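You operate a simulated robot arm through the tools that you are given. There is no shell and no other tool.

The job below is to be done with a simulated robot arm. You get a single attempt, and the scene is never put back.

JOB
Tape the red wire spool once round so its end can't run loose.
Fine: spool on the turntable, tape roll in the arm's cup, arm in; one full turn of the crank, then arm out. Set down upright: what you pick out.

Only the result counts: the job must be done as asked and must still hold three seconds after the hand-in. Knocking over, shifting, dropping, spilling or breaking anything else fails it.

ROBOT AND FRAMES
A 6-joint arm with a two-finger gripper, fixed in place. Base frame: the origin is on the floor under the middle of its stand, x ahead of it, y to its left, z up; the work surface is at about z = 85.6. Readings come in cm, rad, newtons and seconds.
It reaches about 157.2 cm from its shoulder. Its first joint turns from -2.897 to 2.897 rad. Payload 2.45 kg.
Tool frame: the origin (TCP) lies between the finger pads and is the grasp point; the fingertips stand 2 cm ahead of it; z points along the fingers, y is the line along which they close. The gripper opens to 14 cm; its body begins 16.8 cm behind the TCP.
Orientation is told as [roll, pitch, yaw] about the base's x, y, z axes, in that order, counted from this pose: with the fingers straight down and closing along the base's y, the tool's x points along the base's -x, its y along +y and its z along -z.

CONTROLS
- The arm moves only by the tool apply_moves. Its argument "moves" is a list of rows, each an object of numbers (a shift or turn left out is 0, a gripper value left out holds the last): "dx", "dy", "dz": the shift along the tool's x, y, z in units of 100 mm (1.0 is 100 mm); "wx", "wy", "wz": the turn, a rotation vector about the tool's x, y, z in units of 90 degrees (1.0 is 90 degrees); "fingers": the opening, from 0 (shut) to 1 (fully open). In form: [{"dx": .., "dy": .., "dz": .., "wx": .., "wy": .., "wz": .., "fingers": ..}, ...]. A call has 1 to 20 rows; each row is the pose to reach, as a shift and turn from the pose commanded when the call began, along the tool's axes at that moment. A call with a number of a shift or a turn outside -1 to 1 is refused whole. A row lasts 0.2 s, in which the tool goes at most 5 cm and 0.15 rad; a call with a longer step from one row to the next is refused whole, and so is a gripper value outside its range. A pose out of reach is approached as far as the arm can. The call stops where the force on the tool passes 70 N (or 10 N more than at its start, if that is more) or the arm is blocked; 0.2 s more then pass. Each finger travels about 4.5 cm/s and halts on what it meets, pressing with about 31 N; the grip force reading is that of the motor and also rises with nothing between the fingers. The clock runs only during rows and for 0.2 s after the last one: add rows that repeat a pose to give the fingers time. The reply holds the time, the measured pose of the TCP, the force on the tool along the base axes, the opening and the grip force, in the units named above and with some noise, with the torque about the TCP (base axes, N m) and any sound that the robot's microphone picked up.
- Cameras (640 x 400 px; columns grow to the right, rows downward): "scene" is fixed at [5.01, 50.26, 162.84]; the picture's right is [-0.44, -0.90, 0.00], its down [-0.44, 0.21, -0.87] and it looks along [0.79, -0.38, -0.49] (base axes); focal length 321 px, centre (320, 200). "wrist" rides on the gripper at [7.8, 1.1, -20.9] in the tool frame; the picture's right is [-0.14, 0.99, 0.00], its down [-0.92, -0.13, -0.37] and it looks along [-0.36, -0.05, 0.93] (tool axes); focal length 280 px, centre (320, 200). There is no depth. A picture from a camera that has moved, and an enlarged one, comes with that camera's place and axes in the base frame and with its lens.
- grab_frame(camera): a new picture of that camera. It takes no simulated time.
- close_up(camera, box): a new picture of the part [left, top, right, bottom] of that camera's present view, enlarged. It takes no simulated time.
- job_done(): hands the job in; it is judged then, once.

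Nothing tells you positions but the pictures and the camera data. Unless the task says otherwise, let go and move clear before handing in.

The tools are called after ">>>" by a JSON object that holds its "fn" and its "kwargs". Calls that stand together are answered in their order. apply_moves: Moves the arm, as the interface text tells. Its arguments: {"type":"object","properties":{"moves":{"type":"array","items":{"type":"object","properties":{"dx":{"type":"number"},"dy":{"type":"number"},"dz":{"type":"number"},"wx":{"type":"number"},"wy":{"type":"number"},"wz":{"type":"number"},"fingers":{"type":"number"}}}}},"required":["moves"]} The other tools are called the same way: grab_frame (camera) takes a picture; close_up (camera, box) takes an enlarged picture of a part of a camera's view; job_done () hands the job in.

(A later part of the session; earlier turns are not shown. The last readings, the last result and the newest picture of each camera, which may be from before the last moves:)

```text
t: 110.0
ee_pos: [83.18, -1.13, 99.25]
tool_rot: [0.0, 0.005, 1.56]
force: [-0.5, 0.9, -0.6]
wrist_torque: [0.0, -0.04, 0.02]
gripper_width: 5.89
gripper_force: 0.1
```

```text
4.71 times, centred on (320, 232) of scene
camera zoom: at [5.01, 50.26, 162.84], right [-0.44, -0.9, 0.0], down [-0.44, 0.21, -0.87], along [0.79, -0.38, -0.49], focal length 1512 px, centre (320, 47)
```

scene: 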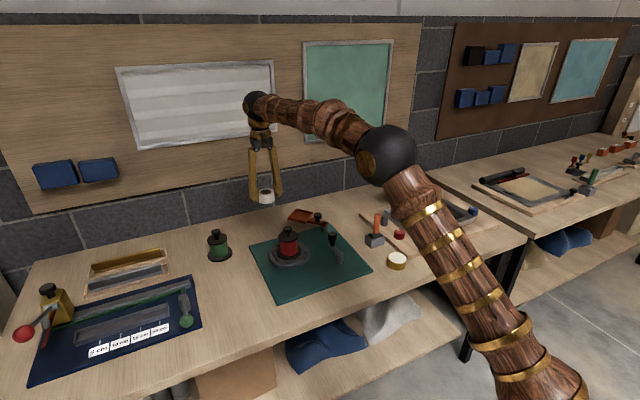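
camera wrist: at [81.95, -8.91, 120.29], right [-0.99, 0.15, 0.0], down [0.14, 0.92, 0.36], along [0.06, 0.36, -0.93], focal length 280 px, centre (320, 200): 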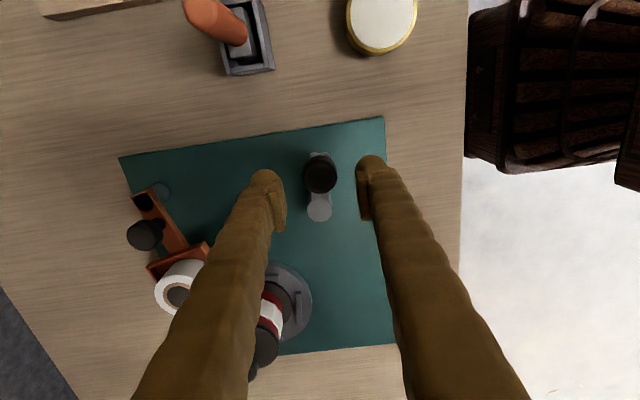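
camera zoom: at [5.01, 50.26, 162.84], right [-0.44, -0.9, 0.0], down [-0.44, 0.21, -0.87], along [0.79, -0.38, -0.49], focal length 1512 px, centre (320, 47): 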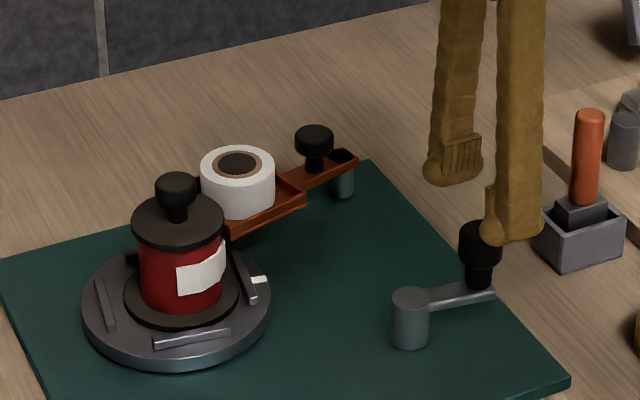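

The knob is between the fingers again. I'm lowering and closing.

>>> {"fn": "apply_moves", "kwargs": {"moves": [{"dz": 0.1}, {"dz": 0.25}, {"dz": 0.4}, {"dz": 0.5}, {"dz": 0.548}, {"dz": 0.548}]}}

>>> {"fn": "apply_moves", "kwargs": {"moves": [{"fingers": 0.3}, {"fingers": 0.22}, {"fingers": 0.15}, {"fingers": 0.1}, {"fingers": 0.1}, {"fingers": 0.1}]}}

>>> {"fn": "close_up", "kwargs": {"camera": "wrist", "box": [240, 120, 400, 260]}}

>>> {"fn": "close_up", "kwargs": {"camera": "scene", "box": [260, 190, 380, 275]}}

```text
t: 111.4
ee_pos: [83.15, -1.23, 93.96]
tool_rot: [0.0, 0.004, 1.56]
force: [-0.2, -0.8, 0.2]
wrist_torque: [0.0, -0.02, 0.02]
gripper_width: 5.88
gripper_force: 0.2
```

```text
t: 112.8
ee_pos: [83.16, -1.33, 93.84]
tool_rot: [-0.002, 0.004, 1.559]
force: [-0.9, -0.2, -1.8]
wrist_torque: [0.0, 0.04, 0.01]
gripper_width: 3.26
gripper_force: 45.0
```

```text
2.86 times, centred on (320, 190) of wrist
camera zoom: at [81.96, -8.95, 114.79], right [-0.99, 0.15, 0.0], down [0.14, 0.92, 0.36], along [0.06, 0.36, -0.93], focal length 801 px, centre (320, 229)
```

zoom: 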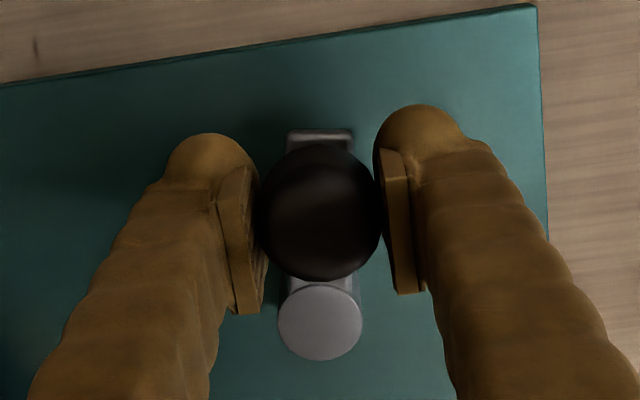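

```text
4.71 times, centred on (320, 232) of scene
camera zoom: at [5.01, 50.26, 162.84], right [-0.44, -0.9, 0.0], down [-0.44, 0.21, -0.87], along [0.79, -0.38, -0.49], focal length 1512 px, centre (320, 47)
```

zoom: 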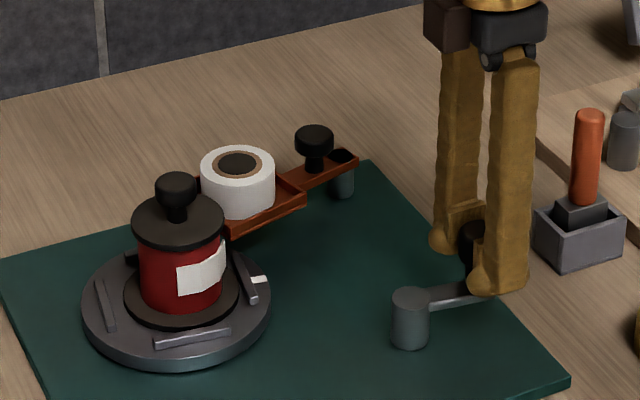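

Gripped with almost no residual force. I'm continuing clockwise by 44°.

>>> {"fn": "apply_moves", "kwargs": {"moves": [{"dx": -0.0056, "dy": 0.0376, "wz": 0.0444}, {"dx": -0.0137, "dy": 0.0747, "wz": 0.0889}, {"dx": -0.0244, "dy": 0.1111, "wz": 0.1333}, {"dx": -0.0377, "dy": 0.1467, "wz": 0.1778}, {"dx": -0.0533, "dy": 0.1812, "wz": 0.2222}, {"dx": -0.0714, "dy": 0.2146, "wz": 0.2667}, {"dx": -0.0918, "dy": 0.2467, "wz": 0.3111}, {"dx": -0.1143, "dy": 0.2773, "wz": 0.3556}, {"dx": -0.1389, "dy": 0.3062, "wz": 0.4}, {"dx": -0.1655, "dy": 0.3333, "wz": 0.4444}, {"dx": -0.1939, "dy": 0.3585, "wz": 0.4889}, {"dx": -0.1939, "dy": 0.3585, "wz": 0.4889}]}}

>>> {"fn": "close_up", "kwargs": {"camera": "scene", "box": [260, 190, 380, 275]}}

```text
t: 115.4
ee_pos: [79.66, 0.77, 93.8]
tool_rot: [-0.004, 0.002, 0.79]
force: [20.8, 13.2, 16.2]
wrist_torque: [0.09, -0.42, 0.02]
gripper_width: 3.25
gripper_force: 45.1
```

```text
4.71 times, centred on (320, 232) of scene
camera zoom: at [5.01, 50.26, 162.84], right [-0.44, -0.9, 0.0], down [-0.44, 0.21, -0.87], along [0.79, -0.38, -0.49], focal length 1512 px, centre (320, 47)
```

zoom: 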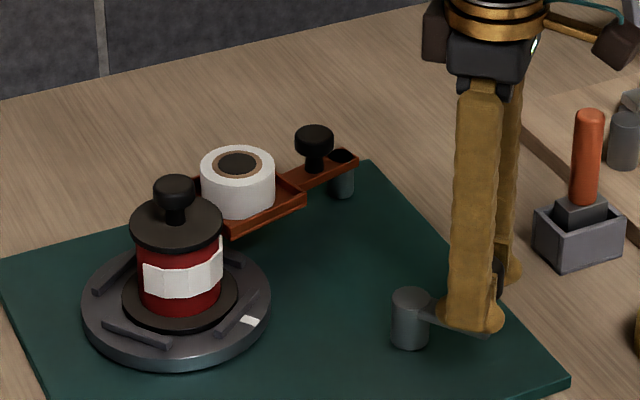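

The tape is wrapping well. The force is mildly inward, so I'll trim the centre and radius and continue another 44°.

>>> {"fn": "apply_moves", "kwargs": {"moves": [{"dx": -0.0137, "dy": 0.0366, "dz": -0.003, "wz": 0.0444}, {"dx": -0.0261, "dy": 0.0725, "dz": -0.005, "wz": 0.0889}, {"dx": -0.0371, "dy": 0.1086, "dz": -0.005, "wz": 0.1333}, {"dx": -0.0506, "dy": 0.1437, "dz": -0.005, "wz": 0.1778}, {"dx": -0.0665, "dy": 0.1779, "dz": -0.005, "wz": 0.2222}, {"dx": -0.0848, "dy": 0.2109, "dz": -0.005, "wz": 0.2667}, {"dx": -0.1054, "dy": 0.2425, "dz": -0.005, "wz": 0.3111}, {"dx": -0.128, "dy": 0.2726, "dz": -0.005, "wz": 0.3556}, {"dx": -0.1528, "dy": 0.301, "dz": -0.005, "wz": 0.4}, {"dx": -0.1794, "dy": 0.3277, "dz": -0.005, "wz": 0.4444}, {"dx": -0.2079, "dy": 0.3524, "dz": -0.005, "wz": 0.4889}, {"dx": -0.2079, "dy": 0.3524, "dz": -0.005, "wz": 0.4889}]}}

>>> {"fn": "close_up", "kwargs": {"camera": "scene", "box": [260, 190, 380, 275]}}

```text
t: 118.0
ee_pos: [78.6, 4.63, 93.82]
tool_rot: [-0.003, 0.0, 0.02]
force: [4.9, -1.7, -16.5]
wrist_torque: [0.02, -0.14, 0.0]
gripper_width: 3.27
gripper_force: 44.4
```

```text
4.71 times, centred on (320, 232) of scene
camera zoom: at [5.01, 50.26, 162.84], right [-0.44, -0.9, 0.0], down [-0.44, 0.21, -0.87], along [0.79, -0.38, -0.49], focal length 1512 px, centre (320, 47)
```

zoom: 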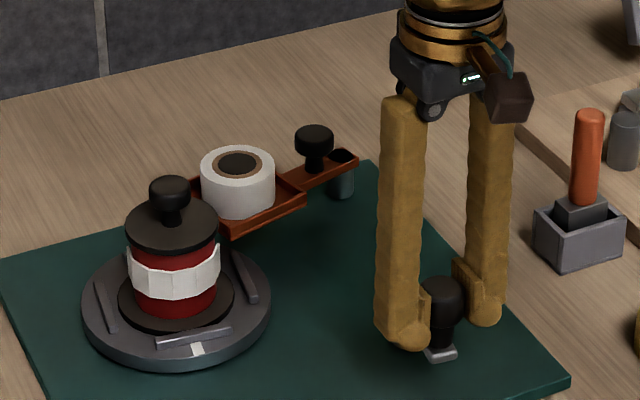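

Half a turn is done and forces are low. I'm continuing another 44°.

>>> {"fn": "apply_moves", "kwargs": {"moves": [{"dx": -0.0059, "dy": 0.0372, "dz": 0.002, "wz": 0.0444}, {"dx": -0.0144, "dy": 0.074, "dz": 0.004, "wz": 0.0889}, {"dx": -0.0254, "dy": 0.11, "dz": 0.004, "wz": 0.1333}, {"dx": -0.0389, "dy": 0.1452, "dz": 0.004, "wz": 0.1778}, {"dx": -0.0548, "dy": 0.1793, "dz": 0.004, "wz": 0.2222}, {"dx": -0.0731, "dy": 0.2123, "dz": 0.004, "wz": 0.2667}, {"dx": -0.0936, "dy": 0.2439, "dz": 0.004, "wz": 0.3111}, {"dx": -0.1163, "dy": 0.274, "dz": 0.004, "wz": 0.3556}, {"dx": -0.141, "dy": 0.3025, "dz": 0.004, "wz": 0.4}, {"dx": -0.1677, "dy": 0.3291, "dz": 0.004, "wz": 0.4444}, {"dx": -0.1961, "dy": 0.3539, "dz": 0.004, "wz": 0.4889}, {"dx": -0.1961, "dy": 0.3539, "dz": 0.004, "wz": 0.4889}]}}

>>> {"fn": "close_up", "kwargs": {"camera": "scene", "box": [260, 190, 380, 275]}}

```text
t: 120.6
ee_pos: [80.58, 8.18, 93.89]
tool_rot: [-0.002, -0.003, -0.749]
force: [14.1, -19.8, 9.2]
wrist_torque: [-0.5, -0.36, 0.01]
gripper_width: 3.26
gripper_force: 45.2
```

```text
4.71 times, centred on (320, 232) of scene
camera zoom: at [5.01, 50.26, 162.84], right [-0.44, -0.9, 0.0], down [-0.44, 0.21, -0.87], along [0.79, -0.38, -0.49], focal length 1512 px, centre (320, 47)
```

zoom: 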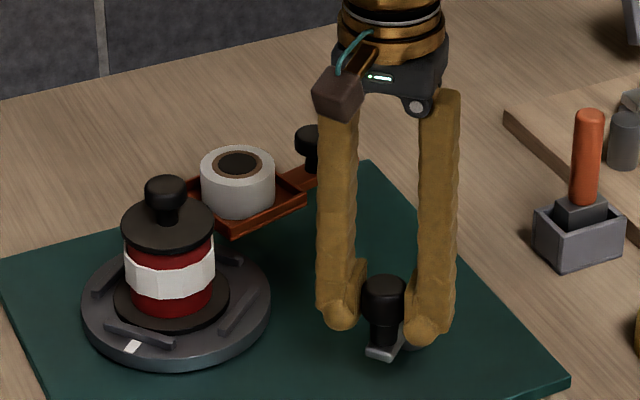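

About 230° is done. I'll trim the centre and continue 48° to the end of this stroke.

>>> {"fn": "apply_moves", "kwargs": {"moves": [{"dx": -0.0133, "dy": 0.0365, "wz": 0.0444}, {"dx": -0.0267, "dy": 0.072, "wz": 0.0889}, {"dx": -0.0376, "dy": 0.1079, "wz": 0.1333}, {"dx": -0.0511, "dy": 0.1428, "wz": 0.1778}, {"dx": -0.067, "dy": 0.1768, "wz": 0.2222}, {"dx": -0.0852, "dy": 0.2096, "wz": 0.2667}, {"dx": -0.1056, "dy": 0.241, "wz": 0.3111}, {"dx": -0.1282, "dy": 0.2709, "wz": 0.3556}, {"dx": -0.1528, "dy": 0.2992, "wz": 0.4}, {"dx": -0.1793, "dy": 0.3257, "wz": 0.4444}, {"dx": -0.2076, "dy": 0.3502, "wz": 0.4889}, {"dx": -0.2376, "dy": 0.3728, "wz": 0.5333}, {"dx": -0.2376, "dy": 0.3728, "wz": 0.5333}]}}

>>> {"fn": "close_up", "kwargs": {"camera": "scene", "box": [260, 190, 380, 275]}}

>>> {"fn": "grab_frame", "kwargs": {"camera": "wrist"}}

```text
t: 123.4
ee_pos: [84.69, 9.54, 93.81]
tool_rot: [0.0, -0.002, -1.585]
force: [3.0, 21.2, 7.0]
wrist_torque: [0.26, -0.12, 0.01]
gripper_width: 3.28
gripper_force: 45.3
```

```text
4.71 times, centred on (320, 232) of scene
camera zoom: at [5.01, 50.26, 162.84], right [-0.44, -0.9, 0.0], down [-0.44, 0.21, -0.87], along [0.79, -0.38, -0.49], focal length 1512 px, centre (320, 47)
```

zoom: 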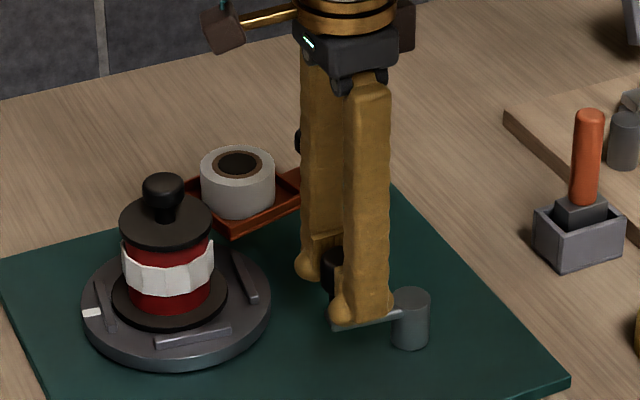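

```text
taken
camera wrist: at [85.89, 17.35, 114.69], right [0.99, -0.15, 0.0], down [-0.14, -0.92, 0.37], along [-0.06, -0.37, -0.93], focal length 280 px, centre (320, 200)
```

wrist: 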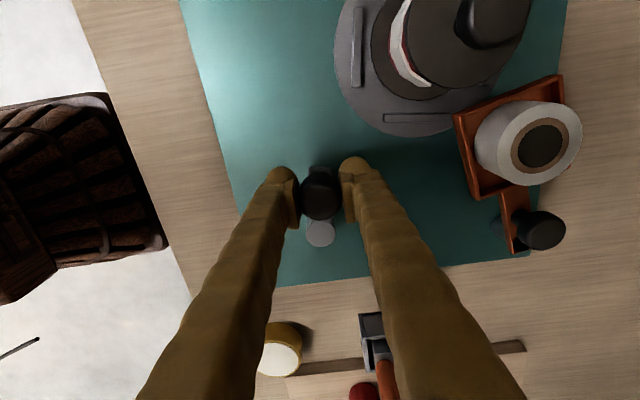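

About 278° is done. Now I release, rise, turn the wrist 180°, and regrip for the last 82°.

>>> {"fn": "apply_moves", "kwargs": {"moves": [{"fingers": 0.25}, {"fingers": 0.35}, {"fingers": 0.42}, {"fingers": 0.42}, {"dz": -0.08}, {"dz": -0.2}, {"dz": -0.35}, {"dz": -0.48}, {"dz": -0.55}, {"dz": -0.55}]}}

>>> {"fn": "apply_moves", "kwargs": {"moves": [{"wz": -0.08}, {"wz": -0.17}, {"wz": -0.26}, {"wz": -0.35}, {"wz": -0.44}, {"wz": -0.53}, {"wz": -0.62}, {"wz": -0.71}, {"wz": -0.8}, {"wz": -0.88}, {"wz": -0.95}, {"wz": -1.0}, {"wz": -1.0}]}}

>>> {"fn": "grab_frame", "kwargs": {"camera": "wrist"}}

>>> {"fn": "close_up", "kwargs": {"camera": "scene", "box": [260, 190, 380, 275]}}

```text
t: 125.6
ee_pos: [84.71, 9.26, 99.42]
tool_rot: [0.0, -0.003, -1.583]
force: [0.4, 0.8, 0.9]
wrist_torque: [-0.01, 0.03, -0.02]
gripper_width: 5.87
gripper_force: 0.0
```

```text
t: 128.4
ee_pos: [84.76, 9.44, 99.41]
tool_rot: [-0.003, -0.001, -0.012]
force: [-0.7, 0.4, -1.0]
wrist_torque: [0.01, -0.01, 0.01]
gripper_width: 5.87
gripper_force: 0.1
```

```text
taken
camera wrist: at [76.9, 10.72, 120.21], right [0.15, 0.99, 0.0], down [0.92, -0.14, 0.37], along [0.36, -0.06, -0.93], focal length 280 px, centre (320, 200)
```

wrist: 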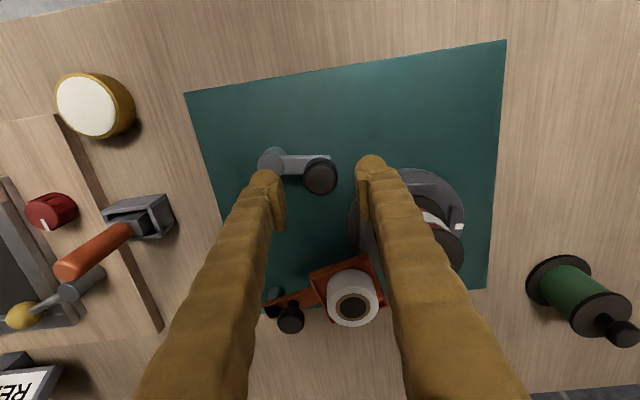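

```text
4.71 times, centred on (320, 232) of scene
camera zoom: at [5.01, 50.26, 162.84], right [-0.44, -0.9, 0.0], down [-0.44, 0.21, -0.87], along [0.79, -0.38, -0.49], focal length 1512 px, centre (320, 47)
```

zoom: 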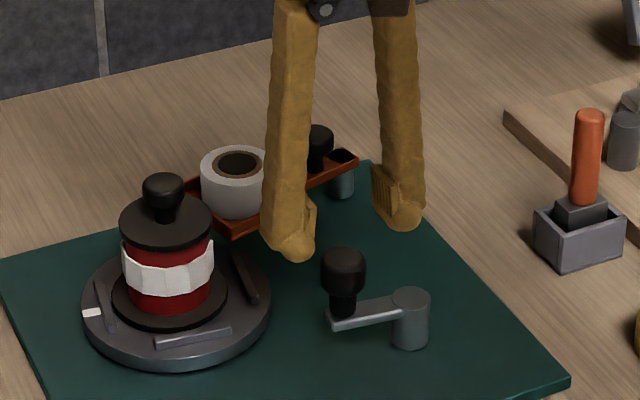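

The crank hasn't moved. I'll turn the wrist the remaining 90° and regrip.

>>> {"fn": "apply_moves", "kwargs": {"moves": [{"wz": -0.08}, {"wz": -0.17}, {"wz": -0.26}, {"wz": -0.35}, {"wz": -0.44}, {"wz": -0.53}, {"wz": -0.62}, {"wz": -0.71}, {"wz": -0.8}, {"wz": -0.88}, {"wz": -0.95}, {"wz": -1.0}, {"wz": -1.0}]}}

>>> {"fn": "close_up", "kwargs": {"camera": "wrist", "box": [240, 90, 400, 230]}}

>>> {"fn": "close_up", "kwargs": {"camera": "scene", "box": [260, 190, 380, 275]}}

```text
t: 131.2
ee_pos: [84.81, 9.35, 99.41]
tool_rot: [0.0, 0.004, 1.559]
force: [1.1, 0.5, -1.0]
wrist_torque: [-0.01, -0.01, 0.04]
gripper_width: 5.89
gripper_force: 0.1
```

```text
2.86 times, centred on (320, 160) of wrist
camera zoom: at [83.51, 1.73, 120.23], right [-0.99, 0.15, 0.0], down [0.14, 0.92, 0.36], along [0.06, 0.36, -0.93], focal length 801 px, centre (320, 314)
```

zoom: 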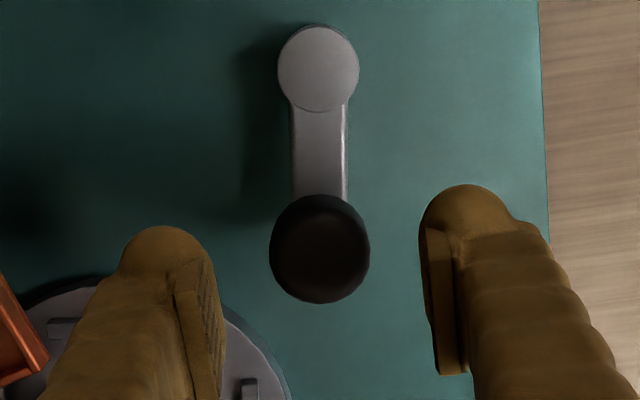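

```text
4.71 times, centred on (320, 232) of scene
camera zoom: at [5.01, 50.26, 162.84], right [-0.44, -0.9, 0.0], down [-0.44, 0.21, -0.87], along [0.79, -0.38, -0.49], focal length 1512 px, centre (320, 47)
```

zoom: 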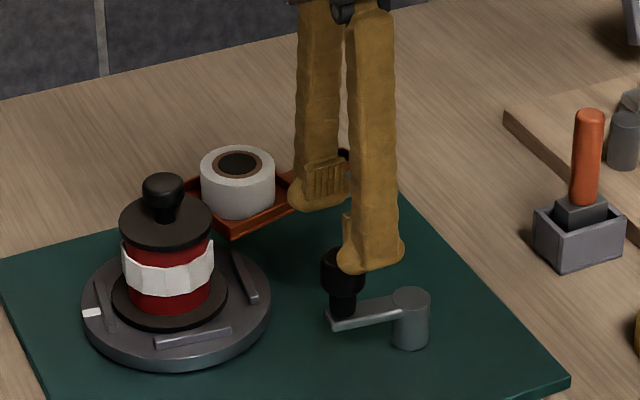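

>>> {"fn": "apply_moves", "kwargs": {"moves": [{"dz": 0.1}, {"dz": 0.25}, {"dz": 0.4}, {"dz": 0.5}, {"dz": 0.555}, {"dz": 0.555}]}}

>>> {"fn": "apply_moves", "kwargs": {"moves": [{"fingers": 0.3}, {"fingers": 0.22}, {"fingers": 0.15}, {"fingers": 0.1}, {"fingers": 0.1}, {"fingers": 0.1}]}}

>>> {"fn": "close_up", "kwargs": {"camera": "scene", "box": [260, 190, 380, 275]}}

```text
t: 132.6
ee_pos: [84.71, 9.46, 93.78]
tool_rot: [-0.002, 0.004, 1.558]
force: [0.2, -0.4, -0.9]
wrist_torque: [-0.01, -0.02, 0.0]
gripper_width: 5.88
gripper_force: 0.1
```

```text
t: 134.0
ee_pos: [84.83, 9.41, 93.71]
tool_rot: [0.0, 0.003, 1.558]
force: [-0.3, 0.2, -1.5]
wrist_torque: [-0.03, 0.01, 0.03]
gripper_width: 3.23
gripper_force: 44.9
```

```text
4.71 times, centred on (320, 232) of scene
camera zoom: at [5.01, 50.26, 162.84], right [-0.44, -0.9, 0.0], down [-0.44, 0.21, -0.87], along [0.79, -0.38, -0.49], focal length 1512 px, centre (320, 47)
```

zoom: 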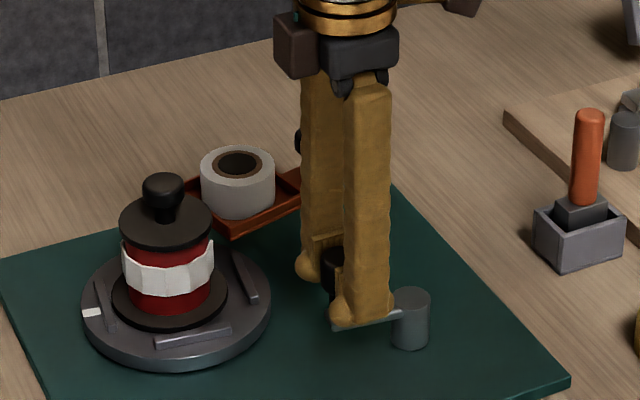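

Regripped cleanly. I'm turning another 44° clockwise.

>>> {"fn": "apply_moves", "kwargs": {"moves": [{"dx": 0.0034, "dy": -0.0373, "wz": 0.0444}, {"dx": 0.0104, "dy": -0.0742, "wz": 0.0889}, {"dx": 0.0219, "dy": -0.1099, "wz": 0.1333}, {"dx": 0.0358, "dy": -0.1448, "wz": 0.1778}, {"dx": 0.0522, "dy": -0.1786, "wz": 0.2222}, {"dx": 0.0708, "dy": -0.2112, "wz": 0.2667}, {"dx": 0.0917, "dy": -0.2424, "wz": 0.3111}, {"dx": 0.1147, "dy": -0.272, "wz": 0.3556}, {"dx": 0.1398, "dy": -0.3, "wz": 0.4}, {"dx": 0.1667, "dy": -0.3262, "wz": 0.4444}, {"dx": 0.1954, "dy": -0.3505, "wz": 0.4889}, {"dx": 0.1954, "dy": -0.3505, "wz": 0.4889}]}}

>>> {"fn": "close_up", "kwargs": {"camera": "scene", "box": [260, 190, 380, 275]}}

```text
t: 136.6
ee_pos: [88.23, 7.35, 93.72]
tool_rot: [-0.003, 0.001, 0.79]
force: [8.6, 9.6, -14.1]
wrist_torque: [0.28, -0.2, 0.01]
gripper_width: 3.23
gripper_force: 45.2
```

```text
4.71 times, centred on (320, 232) of scene
camera zoom: at [5.01, 50.26, 162.84], right [-0.44, -0.9, 0.0], down [-0.44, 0.21, -0.87], along [0.79, -0.38, -0.49], focal length 1512 px, centre (320, 47)
```

zoom: 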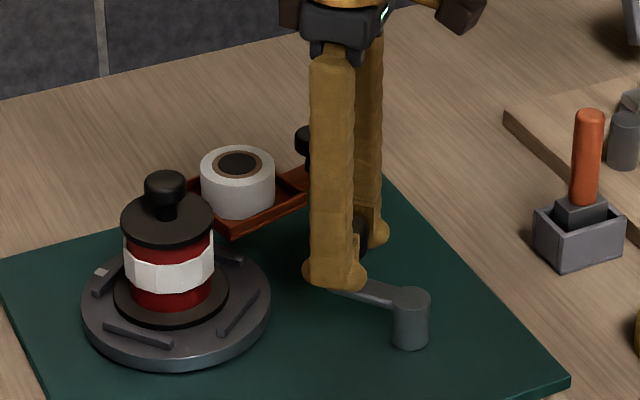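

Nearly there, with about 37° remaining. I'll turn 36° and then check the alignment before the last degree or two.

>>> {"fn": "apply_moves", "kwargs": {"moves": [{"dx": 0.0044, "dy": -0.0374, "wz": 0.0444}, {"dx": 0.0134, "dy": -0.074, "wz": 0.0889}, {"dx": 0.0249, "dy": -0.1099, "wz": 0.1333}, {"dx": 0.0389, "dy": -0.1449, "wz": 0.1778}, {"dx": 0.0554, "dy": -0.1788, "wz": 0.2222}, {"dx": 0.0741, "dy": -0.2115, "wz": 0.2667}, {"dx": 0.0951, "dy": -0.2429, "wz": 0.3111}, {"dx": 0.1182, "dy": -0.2726, "wz": 0.3556}, {"dx": 0.1433, "dy": -0.3007, "wz": 0.4}, {"dx": 0.1433, "dy": -0.3007, "wz": 0.4}]}}

>>> {"fn": "close_up", "kwargs": {"camera": "scene", "box": [260, 200, 366, 275]}}

>>> {"fn": "close_up", "kwargs": {"camera": "wrist", "box": [240, 80, 400, 220]}}

```text
t: 138.8
ee_pos: [89.31, 4.2, 93.75]
tool_rot: [-0.004, -0.001, 0.162]
force: [20.6, 1.3, -22.9]
wrist_torque: [0.12, -0.2, -0.01]
gripper_width: 3.25
gripper_force: 45.1
```

```text
5.33 times, centred on (313, 238) of scene
camera zoom: at [5.01, 50.26, 162.84], right [-0.44, -0.9, 0.0], down [-0.44, 0.21, -0.87], along [0.79, -0.38, -0.49], focal length 1713 px, centre (357, 0)
```

zoom: 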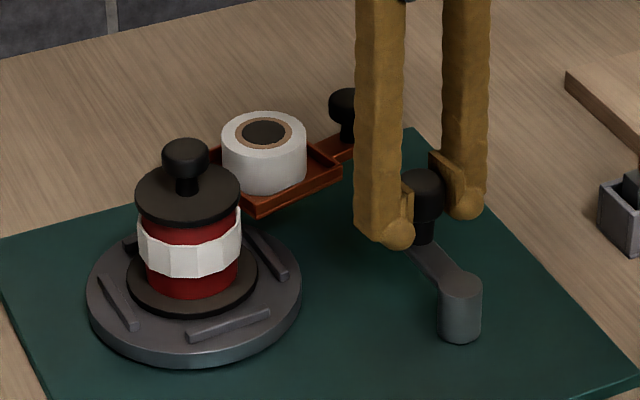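

```text
2.86 times, centred on (320, 150) of wrist
camera zoom: at [81.46, 4.19, 114.68], right [-0.02, 1.0, 0.0], down [0.93, 0.02, 0.37], along [0.37, 0.0, -0.93], focal length 801 px, centre (320, 343)
```

zoom: 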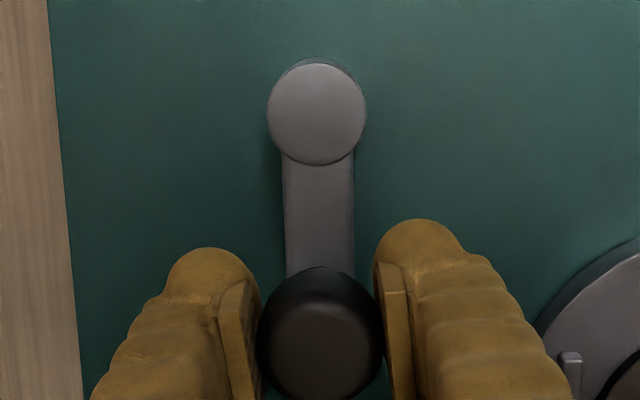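

The turntable and crank are about 3° short of a full turn compared with the starting picture. I'll turn the last 3.5°.

>>> {"fn": "apply_moves", "kwargs": {"moves": [{"dx": 0.0025, "dy": -0.0163, "wz": 0.0194}, {"dx": 0.0055, "dy": -0.0325, "wz": 0.0389}, {"dx": 0.0055, "dy": -0.0325, "wz": 0.0389}]}}

>>> {"fn": "close_up", "kwargs": {"camera": "scene", "box": [260, 200, 366, 275]}}

>>> {"fn": "close_up", "kwargs": {"camera": "wrist", "box": [240, 80, 400, 220]}}

```text
t: 139.6
ee_pos: [89.39, 3.97, 93.76]
tool_rot: [-0.003, -0.001, 0.102]
force: [22.1, 1.1, -19.4]
wrist_torque: [0.09, -0.3, -0.01]
gripper_width: 3.25
gripper_force: 45.0
```

```text
5.33 times, centred on (313, 238) of scene
camera zoom: at [5.01, 50.26, 162.84], right [-0.44, -0.9, 0.0], down [-0.44, 0.21, -0.87], along [0.79, -0.38, -0.49], focal length 1713 px, centre (357, 0)
```

zoom: 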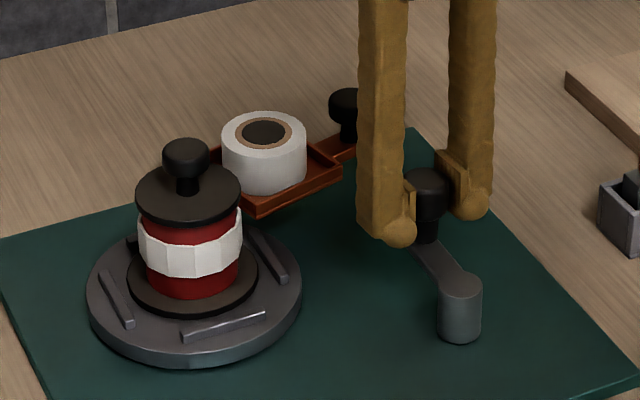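

```text
2.86 times, centred on (320, 150) of wrist
camera zoom: at [81.46, 4.35, 114.69], right [0.04, 1.0, 0.0], down [0.93, -0.03, 0.37], along [0.37, -0.02, -0.93], focal length 801 px, centre (320, 343)
```

zoom: 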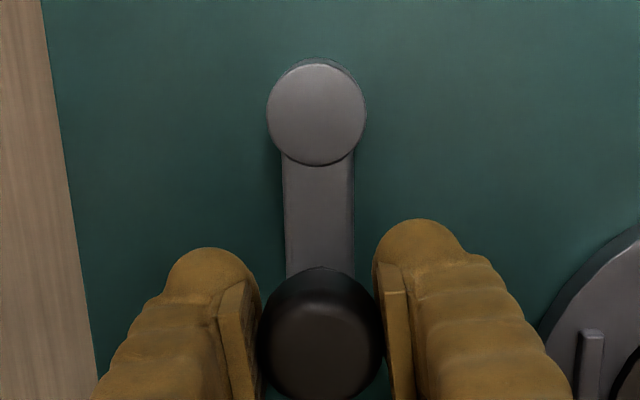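

The turntable bars now match the starting picture, so it's exactly one full turn. I'll add about a degree for certainty, then release and rise.

>>> {"fn": "apply_moves", "kwargs": {"moves": [{"dx": -0.003, "dy": -0.012, "wz": 0.0133}, {"dx": -0.003, "dy": -0.012, "wz": 0.0133}]}}

>>> {"fn": "apply_moves", "kwargs": {"moves": [{"fingers": 0.25}, {"fingers": 0.35}, {"fingers": 0.42}, {"fingers": 0.42}, {"dz": -0.08}, {"dz": -0.2}, {"dz": -0.35}, {"dz": -0.55}, {"dz": -0.8}, {"dz": -0.95}, {"dz": -1.0}, {"dz": -1.0}]}}

>>> {"fn": "close_up", "kwargs": {"camera": "scene", "box": [260, 200, 366, 275]}}

>>> {"fn": "grab_frame", "kwargs": {"camera": "wrist"}}

```text
t: 140.2
ee_pos: [89.3, 3.79, 93.86]
tool_rot: [-0.003, 0.001, 0.081]
force: [10.3, 1.0, -12.2]
wrist_torque: [-0.03, 0.06, -0.01]
gripper_width: 3.24
gripper_force: 45.1
```

```text
t: 142.8
ee_pos: [89.3, 3.89, 103.75]
tool_rot: [-0.003, -0.001, 0.078]
force: [0.4, -0.2, 0.4]
wrist_torque: [-0.02, 0.0, -0.02]
gripper_width: 5.88
gripper_force: 0.2
```

```text
5.33 times, centred on (313, 238) of scene
camera zoom: at [5.01, 50.26, 162.84], right [-0.44, -0.9, 0.0], down [-0.44, 0.21, -0.87], along [0.79, -0.38, -0.49], focal length 1713 px, centre (357, 0)
```

zoom: 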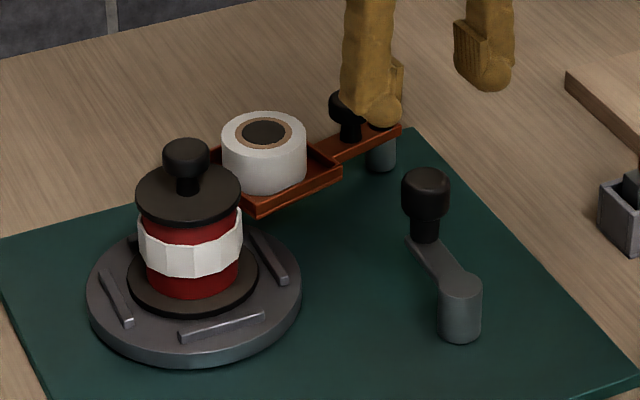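

```text
taken
camera wrist: at [81.44, 4.48, 124.7], right [0.06, 1.0, 0.0], down [0.93, -0.05, 0.37], along [0.37, -0.03, -0.93], focal length 280 px, centre (320, 200)
```

wrist: 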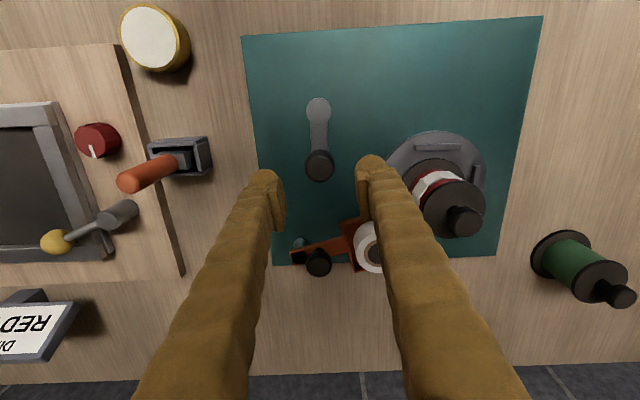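

A full ring of tape is round the red spool and the crank is back where it started. Next I swing the arm out, so I'm moving back to its knob.

>>> {"fn": "apply_moves", "kwargs": {"moves": [{"dx": -0.1, "dy": -0.015, "wz": -0.06}, {"dx": -0.24, "dy": -0.04, "wz": -0.15}, {"dx": -0.38, "dy": -0.065, "wz": -0.24}, {"dx": -0.52, "dy": -0.09, "wz": -0.33}, {"dx": -0.64, "dy": -0.11, "wz": -0.4}, {"dx": -0.693, "dy": -0.12, "wz": -0.43}, {"dx": -0.693, "dy": -0.12, "wz": -0.43}]}}

>>> {"fn": "apply_moves", "kwargs": {"moves": [{"dx": -0.06, "dy": -0.07, "wz": -0.06}, {"dx": -0.15, "dy": -0.17, "wz": -0.15}, {"dx": -0.25, "dy": -0.28, "wz": -0.24}, {"dx": -0.35, "dy": -0.39, "wz": -0.33}, {"dx": -0.42, "dy": -0.48, "wz": -0.4}, {"dx": -0.4556, "dy": -0.5155, "wz": -0.43}, {"dx": -0.4556, "dy": -0.5155, "wz": -0.43}]}}

>>> {"fn": "grab_frame", "kwargs": {"camera": "wrist"}}

>>> {"fn": "close_up", "kwargs": {"camera": "wrist", "box": [240, 90, 400, 230]}}

>>> {"fn": "close_up", "kwargs": {"camera": "scene", "box": [260, 190, 356, 260]}}

```text
t: 144.4
ee_pos: [96.5, 3.11, 103.8]
tool_rot: [-0.003, 0.005, 0.756]
force: [0.2, 0.1, -0.3]
wrist_torque: [-0.03, -0.01, -0.01]
gripper_width: 5.9
gripper_force: 0.1
```

```text
t: 146.0
ee_pos: [103.27, 2.53, 103.71]
tool_rot: [0.001, 0.003, 1.432]
force: [-0.1, -0.5, -0.6]
wrist_torque: [-0.02, 0.02, 0.01]
gripper_width: 5.9
gripper_force: 0.1
```

```text
taken
camera wrist: at [101.06, -4.89, 124.66], right [-0.96, 0.27, 0.0], down [0.25, 0.9, 0.36], along [0.1, 0.35, -0.93], focal length 280 px, centre (320, 200)
```

wrist: 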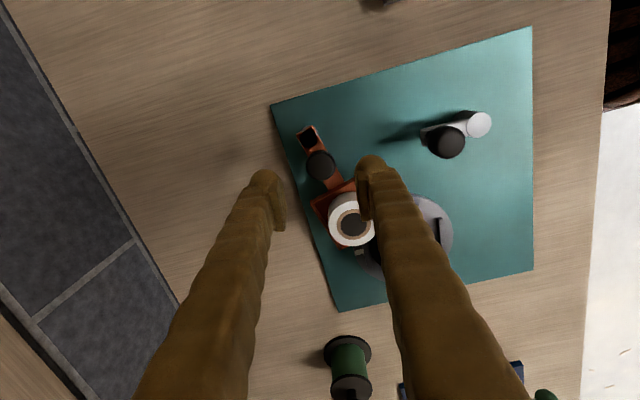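

```text
2.86 times, centred on (320, 160) of wrist
camera zoom: at [101.06, -4.89, 124.66], right [-0.96, 0.27, 0.0], down [0.25, 0.9, 0.36], along [0.1, 0.35, -0.93], focal length 801 px, centre (320, 314)
```

zoom: 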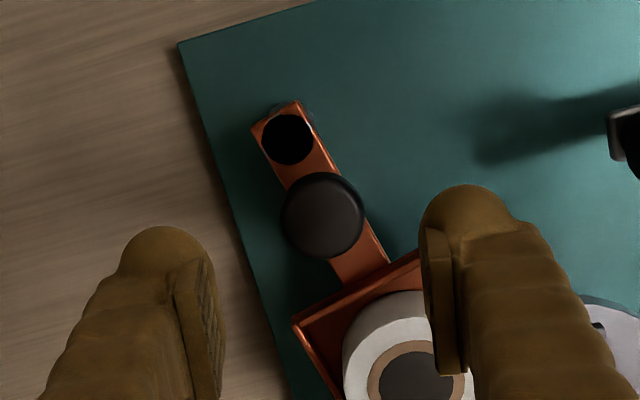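

```text
5.71 times, centred on (308, 225) of scene
camera zoom: at [5.01, 50.26, 162.84], right [-0.44, -0.9, 0.0], down [-0.44, 0.21, -0.87], along [0.79, -0.38, -0.49], focal length 1836 px, centre (389, 57)
```

zoom: 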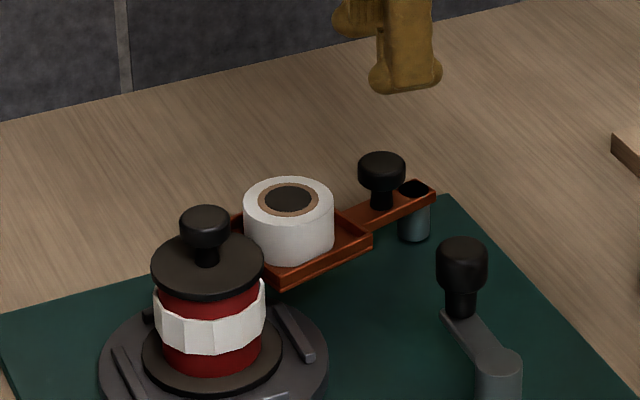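

The arm is still in, with its knob at about (103.1, 2.7). I'm descending to it.

>>> {"fn": "apply_moves", "kwargs": {"moves": [{"dx": -0.006, "dy": 0.009, "dz": 0.12}, {"dx": -0.011, "dy": 0.016, "dz": 0.3}, {"dx": -0.011, "dy": 0.016, "dz": 0.45}, {"dx": -0.011, "dy": 0.016, "dz": 0.55}, {"dx": -0.011, "dy": 0.016, "dz": 0.58}, {"dx": -0.011, "dy": 0.016, "dz": 0.58}]}}

>>> {"fn": "close_up", "kwargs": {"camera": "wrist", "box": [240, 110, 400, 250]}}

>>> {"fn": "close_up", "kwargs": {"camera": "scene", "box": [280, 190, 350, 240]}}

```text
t: 147.4
ee_pos: [103.14, 2.65, 97.84]
tool_rot: [0.0, 0.002, 1.433]
force: [0.9, -0.1, -0.5]
wrist_torque: [0.04, 0.03, -0.03]
gripper_width: 5.9
gripper_force: 0.1
```

```text
2.86 times, centred on (320, 180) of wrist
camera zoom: at [100.86, -4.77, 118.85], right [-0.96, 0.27, 0.0], down [0.26, 0.9, 0.36], along [0.1, 0.35, -0.93], focal length 801 px, centre (320, 257)
```

zoom: 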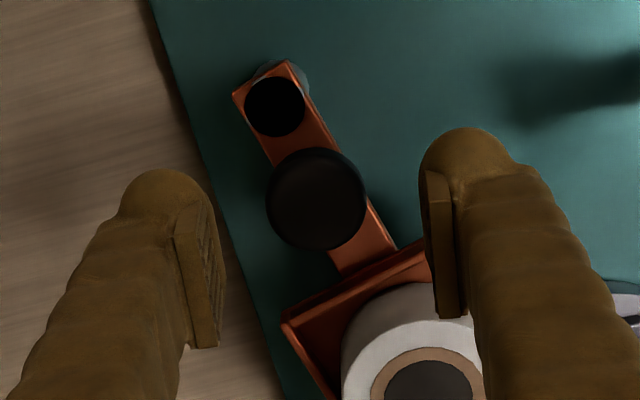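

```text
8.00 times, centred on (315, 215) of scene
camera zoom: at [5.01, 50.26, 162.84], right [-0.44, -0.9, 0.0], down [-0.44, 0.21, -0.87], along [0.79, -0.38, -0.49], focal length 2570 px, centre (360, 80)
```

zoom: 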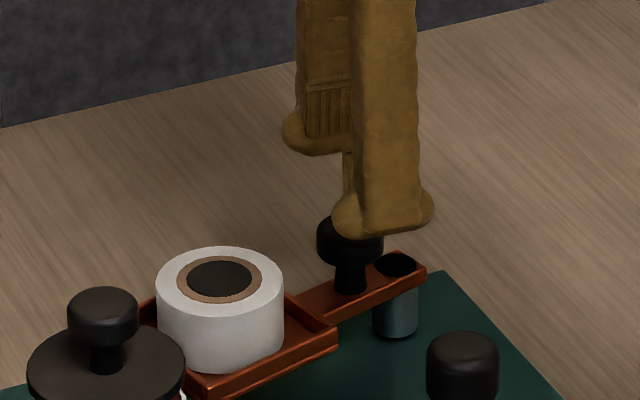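

>>> {"fn": "apply_moves", "kwargs": {"moves": [{"dz": 0.12}, {"dz": 0.26}, {"dz": 0.37}, {"dz": 0.43}, {"dz": 0.43}]}}

>>> {"fn": "apply_moves", "kwargs": {"moves": [{"fingers": 0.3}, {"fingers": 0.22}, {"fingers": 0.15}, {"fingers": 0.1}, {"fingers": 0.1}, {"fingers": 0.1}]}}

>>> {"fn": "close_up", "kwargs": {"camera": "scene", "box": [280, 190, 350, 240]}}

>>> {"fn": "close_up", "kwargs": {"camera": "wrist", "box": [240, 110, 400, 250]}}

```text
t: 148.6
ee_pos: [103.07, 2.72, 93.57]
tool_rot: [0.001, 0.004, 1.431]
force: [0.6, -0.5, 0.6]
wrist_torque: [0.0, -0.01, -0.02]
gripper_width: 5.88
gripper_force: 0.1
```

```text
t: 150.0
ee_pos: [103.1, 2.62, 93.63]
tool_rot: [-0.003, 0.004, 1.43]
force: [41.0, -3.8, -6.2]
wrist_torque: [-0.02, -0.43, -0.3]
gripper_width: 3.25
gripper_force: 44.8
```

```text
8.00 times, centred on (315, 215) of scene
camera zoom: at [5.01, 50.26, 162.84], right [-0.44, -0.9, 0.0], down [-0.44, 0.21, -0.87], along [0.79, -0.38, -0.49], focal length 2570 px, centre (360, 80)
```

zoom: 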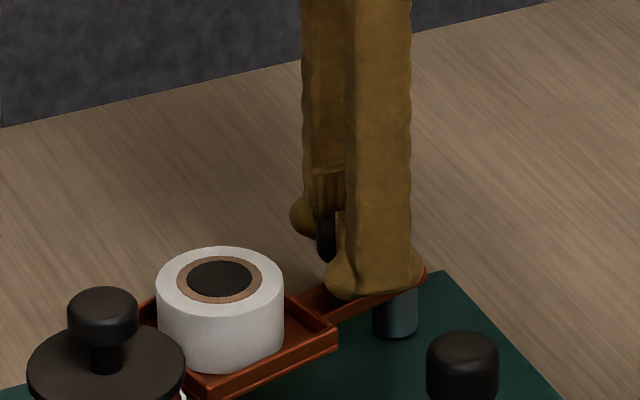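

```text
2.86 times, centred on (320, 180) of wrist
camera zoom: at [100.95, -4.81, 114.56], right [-0.96, 0.27, 0.0], down [0.25, 0.9, 0.37], along [0.1, 0.35, -0.93], focal length 801 px, centre (320, 257)
```

zoom: 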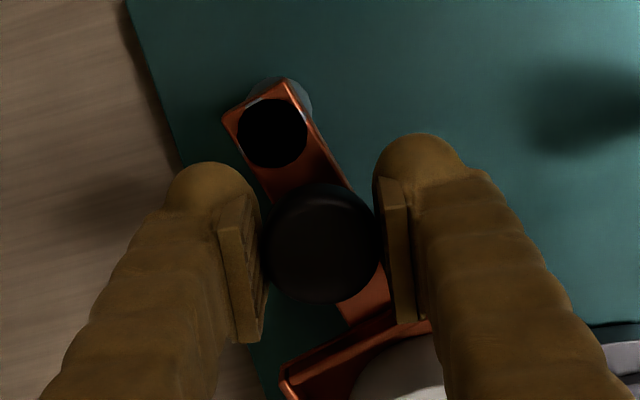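

The arm knob is gripped. I'm swinging the arm out clockwise, starting with 30°.

>>> {"fn": "apply_moves", "kwargs": {"moves": [{"dx": -0.0085, "dy": -0.0124, "wz": 0.0333}, {"dx": -0.0161, "dy": -0.0255, "wz": 0.0667}, {"dx": -0.0201, "dy": -0.0399, "wz": 0.1}, {"dx": -0.0234, "dy": -0.0544, "wz": 0.1333}, {"dx": -0.0259, "dy": -0.0691, "wz": 0.1667}, {"dx": -0.0277, "dy": -0.084, "wz": 0.2}, {"dx": -0.0286, "dy": -0.0989, "wz": 0.2333}, {"dx": -0.0288, "dy": -0.1138, "wz": 0.2667}, {"dx": -0.0282, "dy": -0.1287, "wz": 0.3}, {"dx": -0.0268, "dy": -0.1435, "wz": 0.3333}, {"dx": -0.0268, "dy": -0.1435, "wz": 0.3333}]}}

>>> {"fn": "close_up", "kwargs": {"camera": "scene", "box": [260, 190, 356, 250]}}

```text
t: 152.4
ee_pos: [104.62, 2.88, 93.67]
tool_rot: [-0.003, 0.003, 0.908]
force: [-2.1, 16.0, -10.5]
wrist_torque: [0.18, -0.08, -0.15]
gripper_width: 3.2
gripper_force: 45.1
```

```text
6.67 times, centred on (308, 220) of scene
camera zoom: at [5.01, 50.26, 162.84], right [-0.44, -0.9, 0.0], down [-0.44, 0.21, -0.87], along [0.79, -0.38, -0.49], focal length 2142 px, centre (400, 67)
```

zoom: 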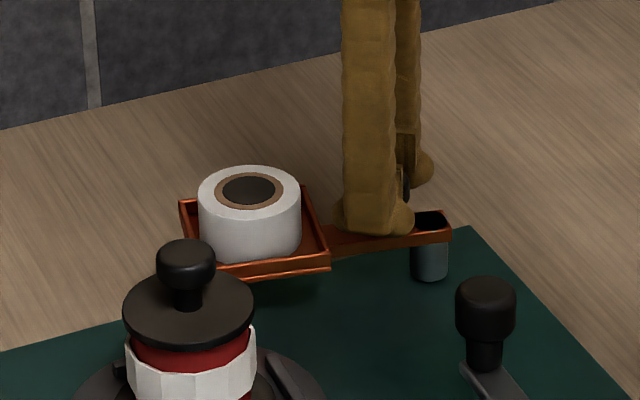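

The arm is swinging out smoothly, and the roll is still in its cup. I'll continue 33° back to the outer position.

>>> {"fn": "apply_moves", "kwargs": {"moves": [{"dx": -0.0102, "dy": -0.0121, "wz": 0.0333}, {"dx": -0.0179, "dy": -0.0256, "wz": 0.0667}, {"dx": -0.0221, "dy": -0.0404, "wz": 0.1}, {"dx": -0.0255, "dy": -0.0554, "wz": 0.1333}, {"dx": -0.0281, "dy": -0.0705, "wz": 0.1667}, {"dx": -0.0298, "dy": -0.0857, "wz": 0.2}, {"dx": -0.0308, "dy": -0.101, "wz": 0.2333}, {"dx": -0.031, "dy": -0.1164, "wz": 0.2667}, {"dx": -0.0304, "dy": -0.1317, "wz": 0.3}, {"dx": -0.029, "dy": -0.147, "wz": 0.3333}, {"dx": -0.0268, "dy": -0.1621, "wz": 0.3667}, {"dx": -0.0268, "dy": -0.1621, "wz": 0.3667}]}}

>>> {"fn": "close_up", "kwargs": {"camera": "scene", "box": [260, 190, 356, 250]}}

>>> {"fn": "grab_frame", "kwargs": {"camera": "wrist"}}

```text
t: 155.0
ee_pos: [106.12, 2.01, 93.74]
tool_rot: [-0.004, 0.003, 0.332]
force: [5.8, 26.4, -18.4]
wrist_torque: [0.27, 0.0, -0.29]
gripper_width: 3.21
gripper_force: 45.3
```

```text
6.67 times, centred on (308, 220) of scene
camera zoom: at [5.01, 50.26, 162.84], right [-0.44, -0.9, 0.0], down [-0.44, 0.21, -0.87], along [0.79, -0.38, -0.49], focal length 2142 px, centre (400, 67)
```

zoom: 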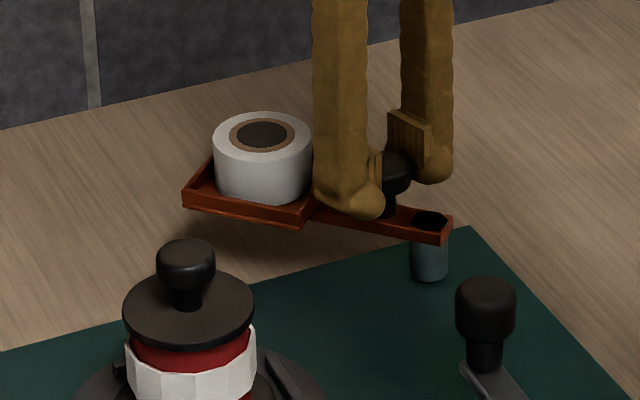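

```text
taken
camera wrist: at [98.26, 0.65, 114.56], right [-0.19, 0.98, 0.0], down [0.91, 0.18, 0.37], along [0.36, 0.07, -0.93], focal length 280 px, centre (320, 200)
```

wrist: 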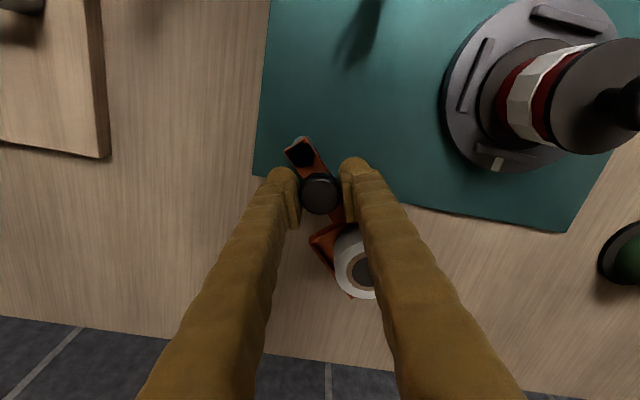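

The cup looks about 5° short of its original out position. I'll nudge it a further 6° and look for the stop.

>>> {"fn": "apply_moves", "kwargs": {"moves": [{"dx": -0.0067, "dy": -0.0084, "wz": 0.0222}, {"dx": -0.0131, "dy": -0.0171, "wz": 0.0444}, {"dx": -0.0163, "dy": -0.027, "wz": 0.0667}, {"dx": -0.0163, "dy": -0.027, "wz": 0.0667}]}}

>>> {"fn": "close_up", "kwargs": {"camera": "scene", "box": [284, 195, 340, 230]}}

```text
t: 156.0
ee_pos: [106.15, 1.89, 93.69]
tool_rot: [-0.003, 0.003, 0.228]
force: [-29.8, 30.3, -6.8]
wrist_torque: [0.13, 0.89, 0.31]
gripper_width: 3.21
gripper_force: 44.9
```

```text
11.43 times, centred on (312, 212) of scene
camera zoom: at [5.01, 50.26, 162.84], right [-0.44, -0.9, 0.0], down [-0.44, 0.21, -0.87], along [0.79, -0.38, -0.49], focal length 3672 px, centre (411, 57)
```

zoom: 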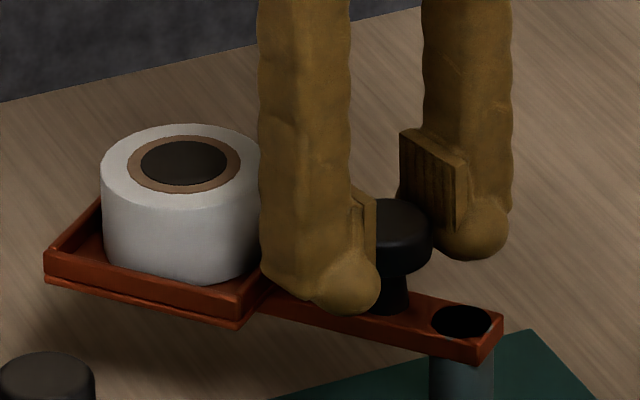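

The arm is back exactly at its original out position, against the stop. I'll relieve the load, release, and rise.

>>> {"fn": "apply_moves", "kwargs": {"moves": [{"dx": 0.0027, "dy": 0.006, "wz": -0.0139}, {"dx": 0.005, "dy": 0.011, "wz": -0.0256}, {"dx": 0.005, "dy": 0.011, "wz": -0.0256}]}}

>>> {"fn": "apply_moves", "kwargs": {"moves": [{"fingers": 0.25}, {"fingers": 0.35}, {"fingers": 0.42}, {"fingers": 0.42}, {"dz": -0.08}, {"dz": -0.2}, {"dz": -0.38}, {"dz": -0.6}, {"dz": -0.85}, {"dz": -1.0}, {"dz": -1.0}]}}

>>> {"fn": "grab_frame", "kwargs": {"camera": "scene"}}

>>> {"fn": "close_up", "kwargs": {"camera": "scene", "box": [250, 195, 370, 280]}}

>>> {"fn": "grab_frame", "kwargs": {"camera": "wrist"}}

```text
t: 156.8
ee_pos: [106.18, 1.92, 93.73]
tool_rot: [-0.006, 0.0, 0.266]
force: [-13.0, 21.5, -10.7]
wrist_torque: [0.25, -0.05, -0.09]
gripper_width: 3.22
gripper_force: 45.0
```

```text
t: 159.2
ee_pos: [106.23, 1.9, 103.73]
tool_rot: [-0.004, -0.001, 0.268]
force: [-0.1, -1.1, -0.1]
wrist_torque: [0.0, 0.03, 0.0]
gripper_width: 5.87
gripper_force: 0.0
```

```text
taken
```

scene: 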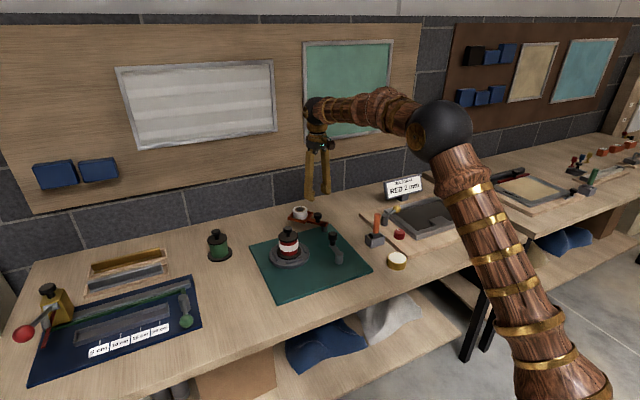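

```text
4.71 times, centred on (310, 238) of scene
camera zoom: at [5.01, 50.26, 162.84], right [-0.44, -0.9, 0.0], down [-0.44, 0.21, -0.87], along [0.79, -0.38, -0.49], focal length 1512 px, centre (367, 24)
```

zoom: 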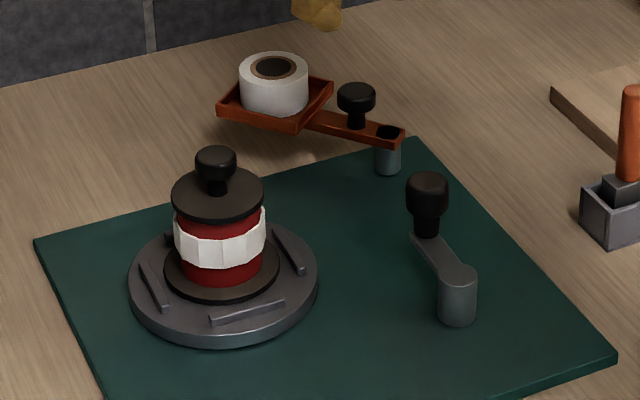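

```text
taken
camera wrist: at [98.32, 1.01, 124.64], right [-0.13, 0.99, 0.0], down [0.92, 0.12, 0.37], along [0.37, 0.04, -0.93], focal length 280 px, centre (320, 200)
```

wrist: 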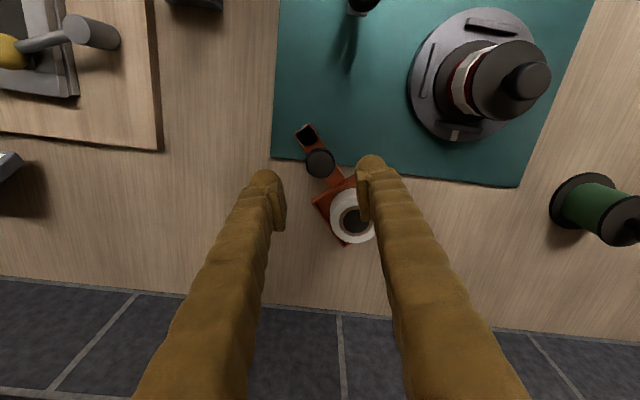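

The red spool carries a full ring of tape and stands upright on the turntable. The roll is in the cup, the arm is out and the crank is back at its start. I'll move clear and make a final check.

>>> {"fn": "apply_moves", "kwargs": {"moves": [{"dz": -0.3}, {"dz": -0.65}, {"dz": -1.0}, {"dz": -1.0}]}}

>>> {"fn": "apply_moves", "kwargs": {"moves": [{"dx": 0.3, "dz": -0.3}, {"dx": 0.6, "dz": -0.5}, {"dx": 0.95, "dz": -0.6}, {"dx": 1.0, "dz": -0.6}]}}

>>> {"fn": "close_up", "kwargs": {"camera": "scene", "box": [255, 225, 325, 275]}}

>>> {"fn": "grab_frame", "kwargs": {"camera": "wrist"}}

>>> {"fn": "grab_frame", "kwargs": {"camera": "scene"}}

```text
t: 160.2
ee_pos: [106.06, 1.92, 113.78]
tool_rot: [-0.004, 0.002, 0.265]
force: [0.0, 0.5, 0.2]
wrist_torque: [0.0, 0.0, -0.01]
gripper_width: 5.88
gripper_force: 0.1
```

```text
t: 161.2
ee_pos: [96.44, -0.73, 119.75]
tool_rot: [-0.005, 0.002, 0.266]
force: [0.0, -0.8, -0.6]
wrist_torque: [0.02, 0.02, -0.01]
gripper_width: 5.89
gripper_force: 0.2
```

```text
8.00 times, centred on (290, 250) of scene
camera zoom: at [5.01, 50.26, 162.84], right [-0.44, -0.9, 0.0], down [-0.44, 0.21, -0.87], along [0.79, -0.38, -0.49], focal length 2570 px, centre (560, -200)
```

zoom: 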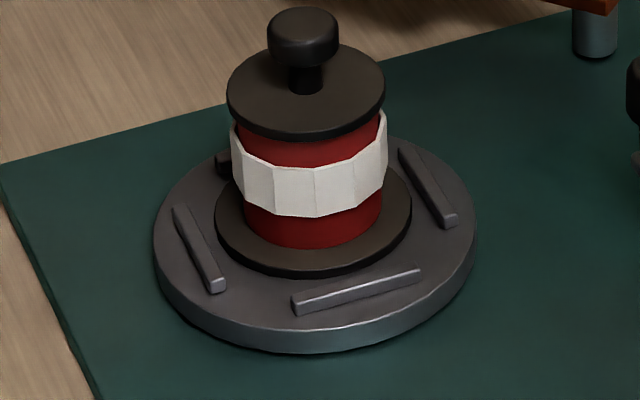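

```text
taken
camera wrist: at [88.59, -1.54, 140.63], right [-0.13, 0.99, 0.0], down [0.92, 0.12, 0.37], along [0.37, 0.04, -0.93], focal length 280 px, centre (320, 200)
```

wrist: 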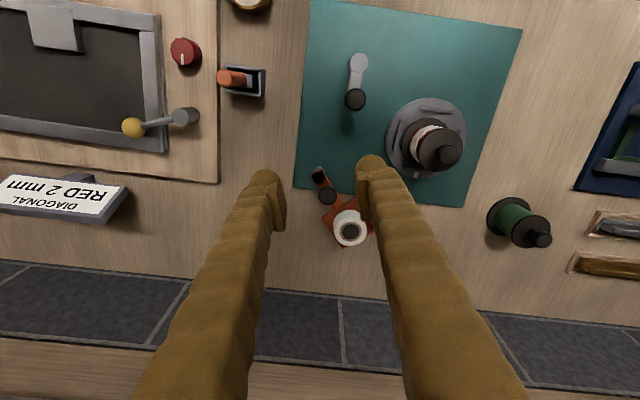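

```text
taken
```

scene: 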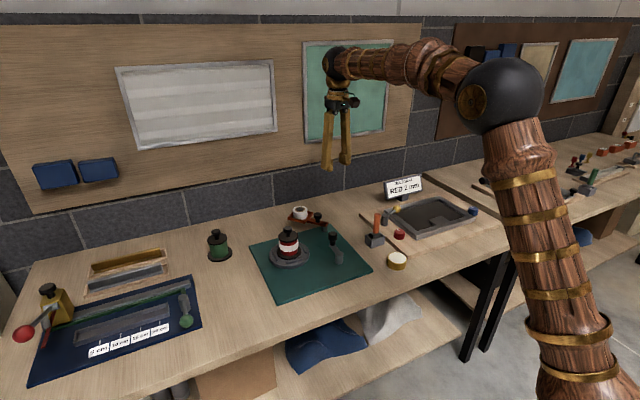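

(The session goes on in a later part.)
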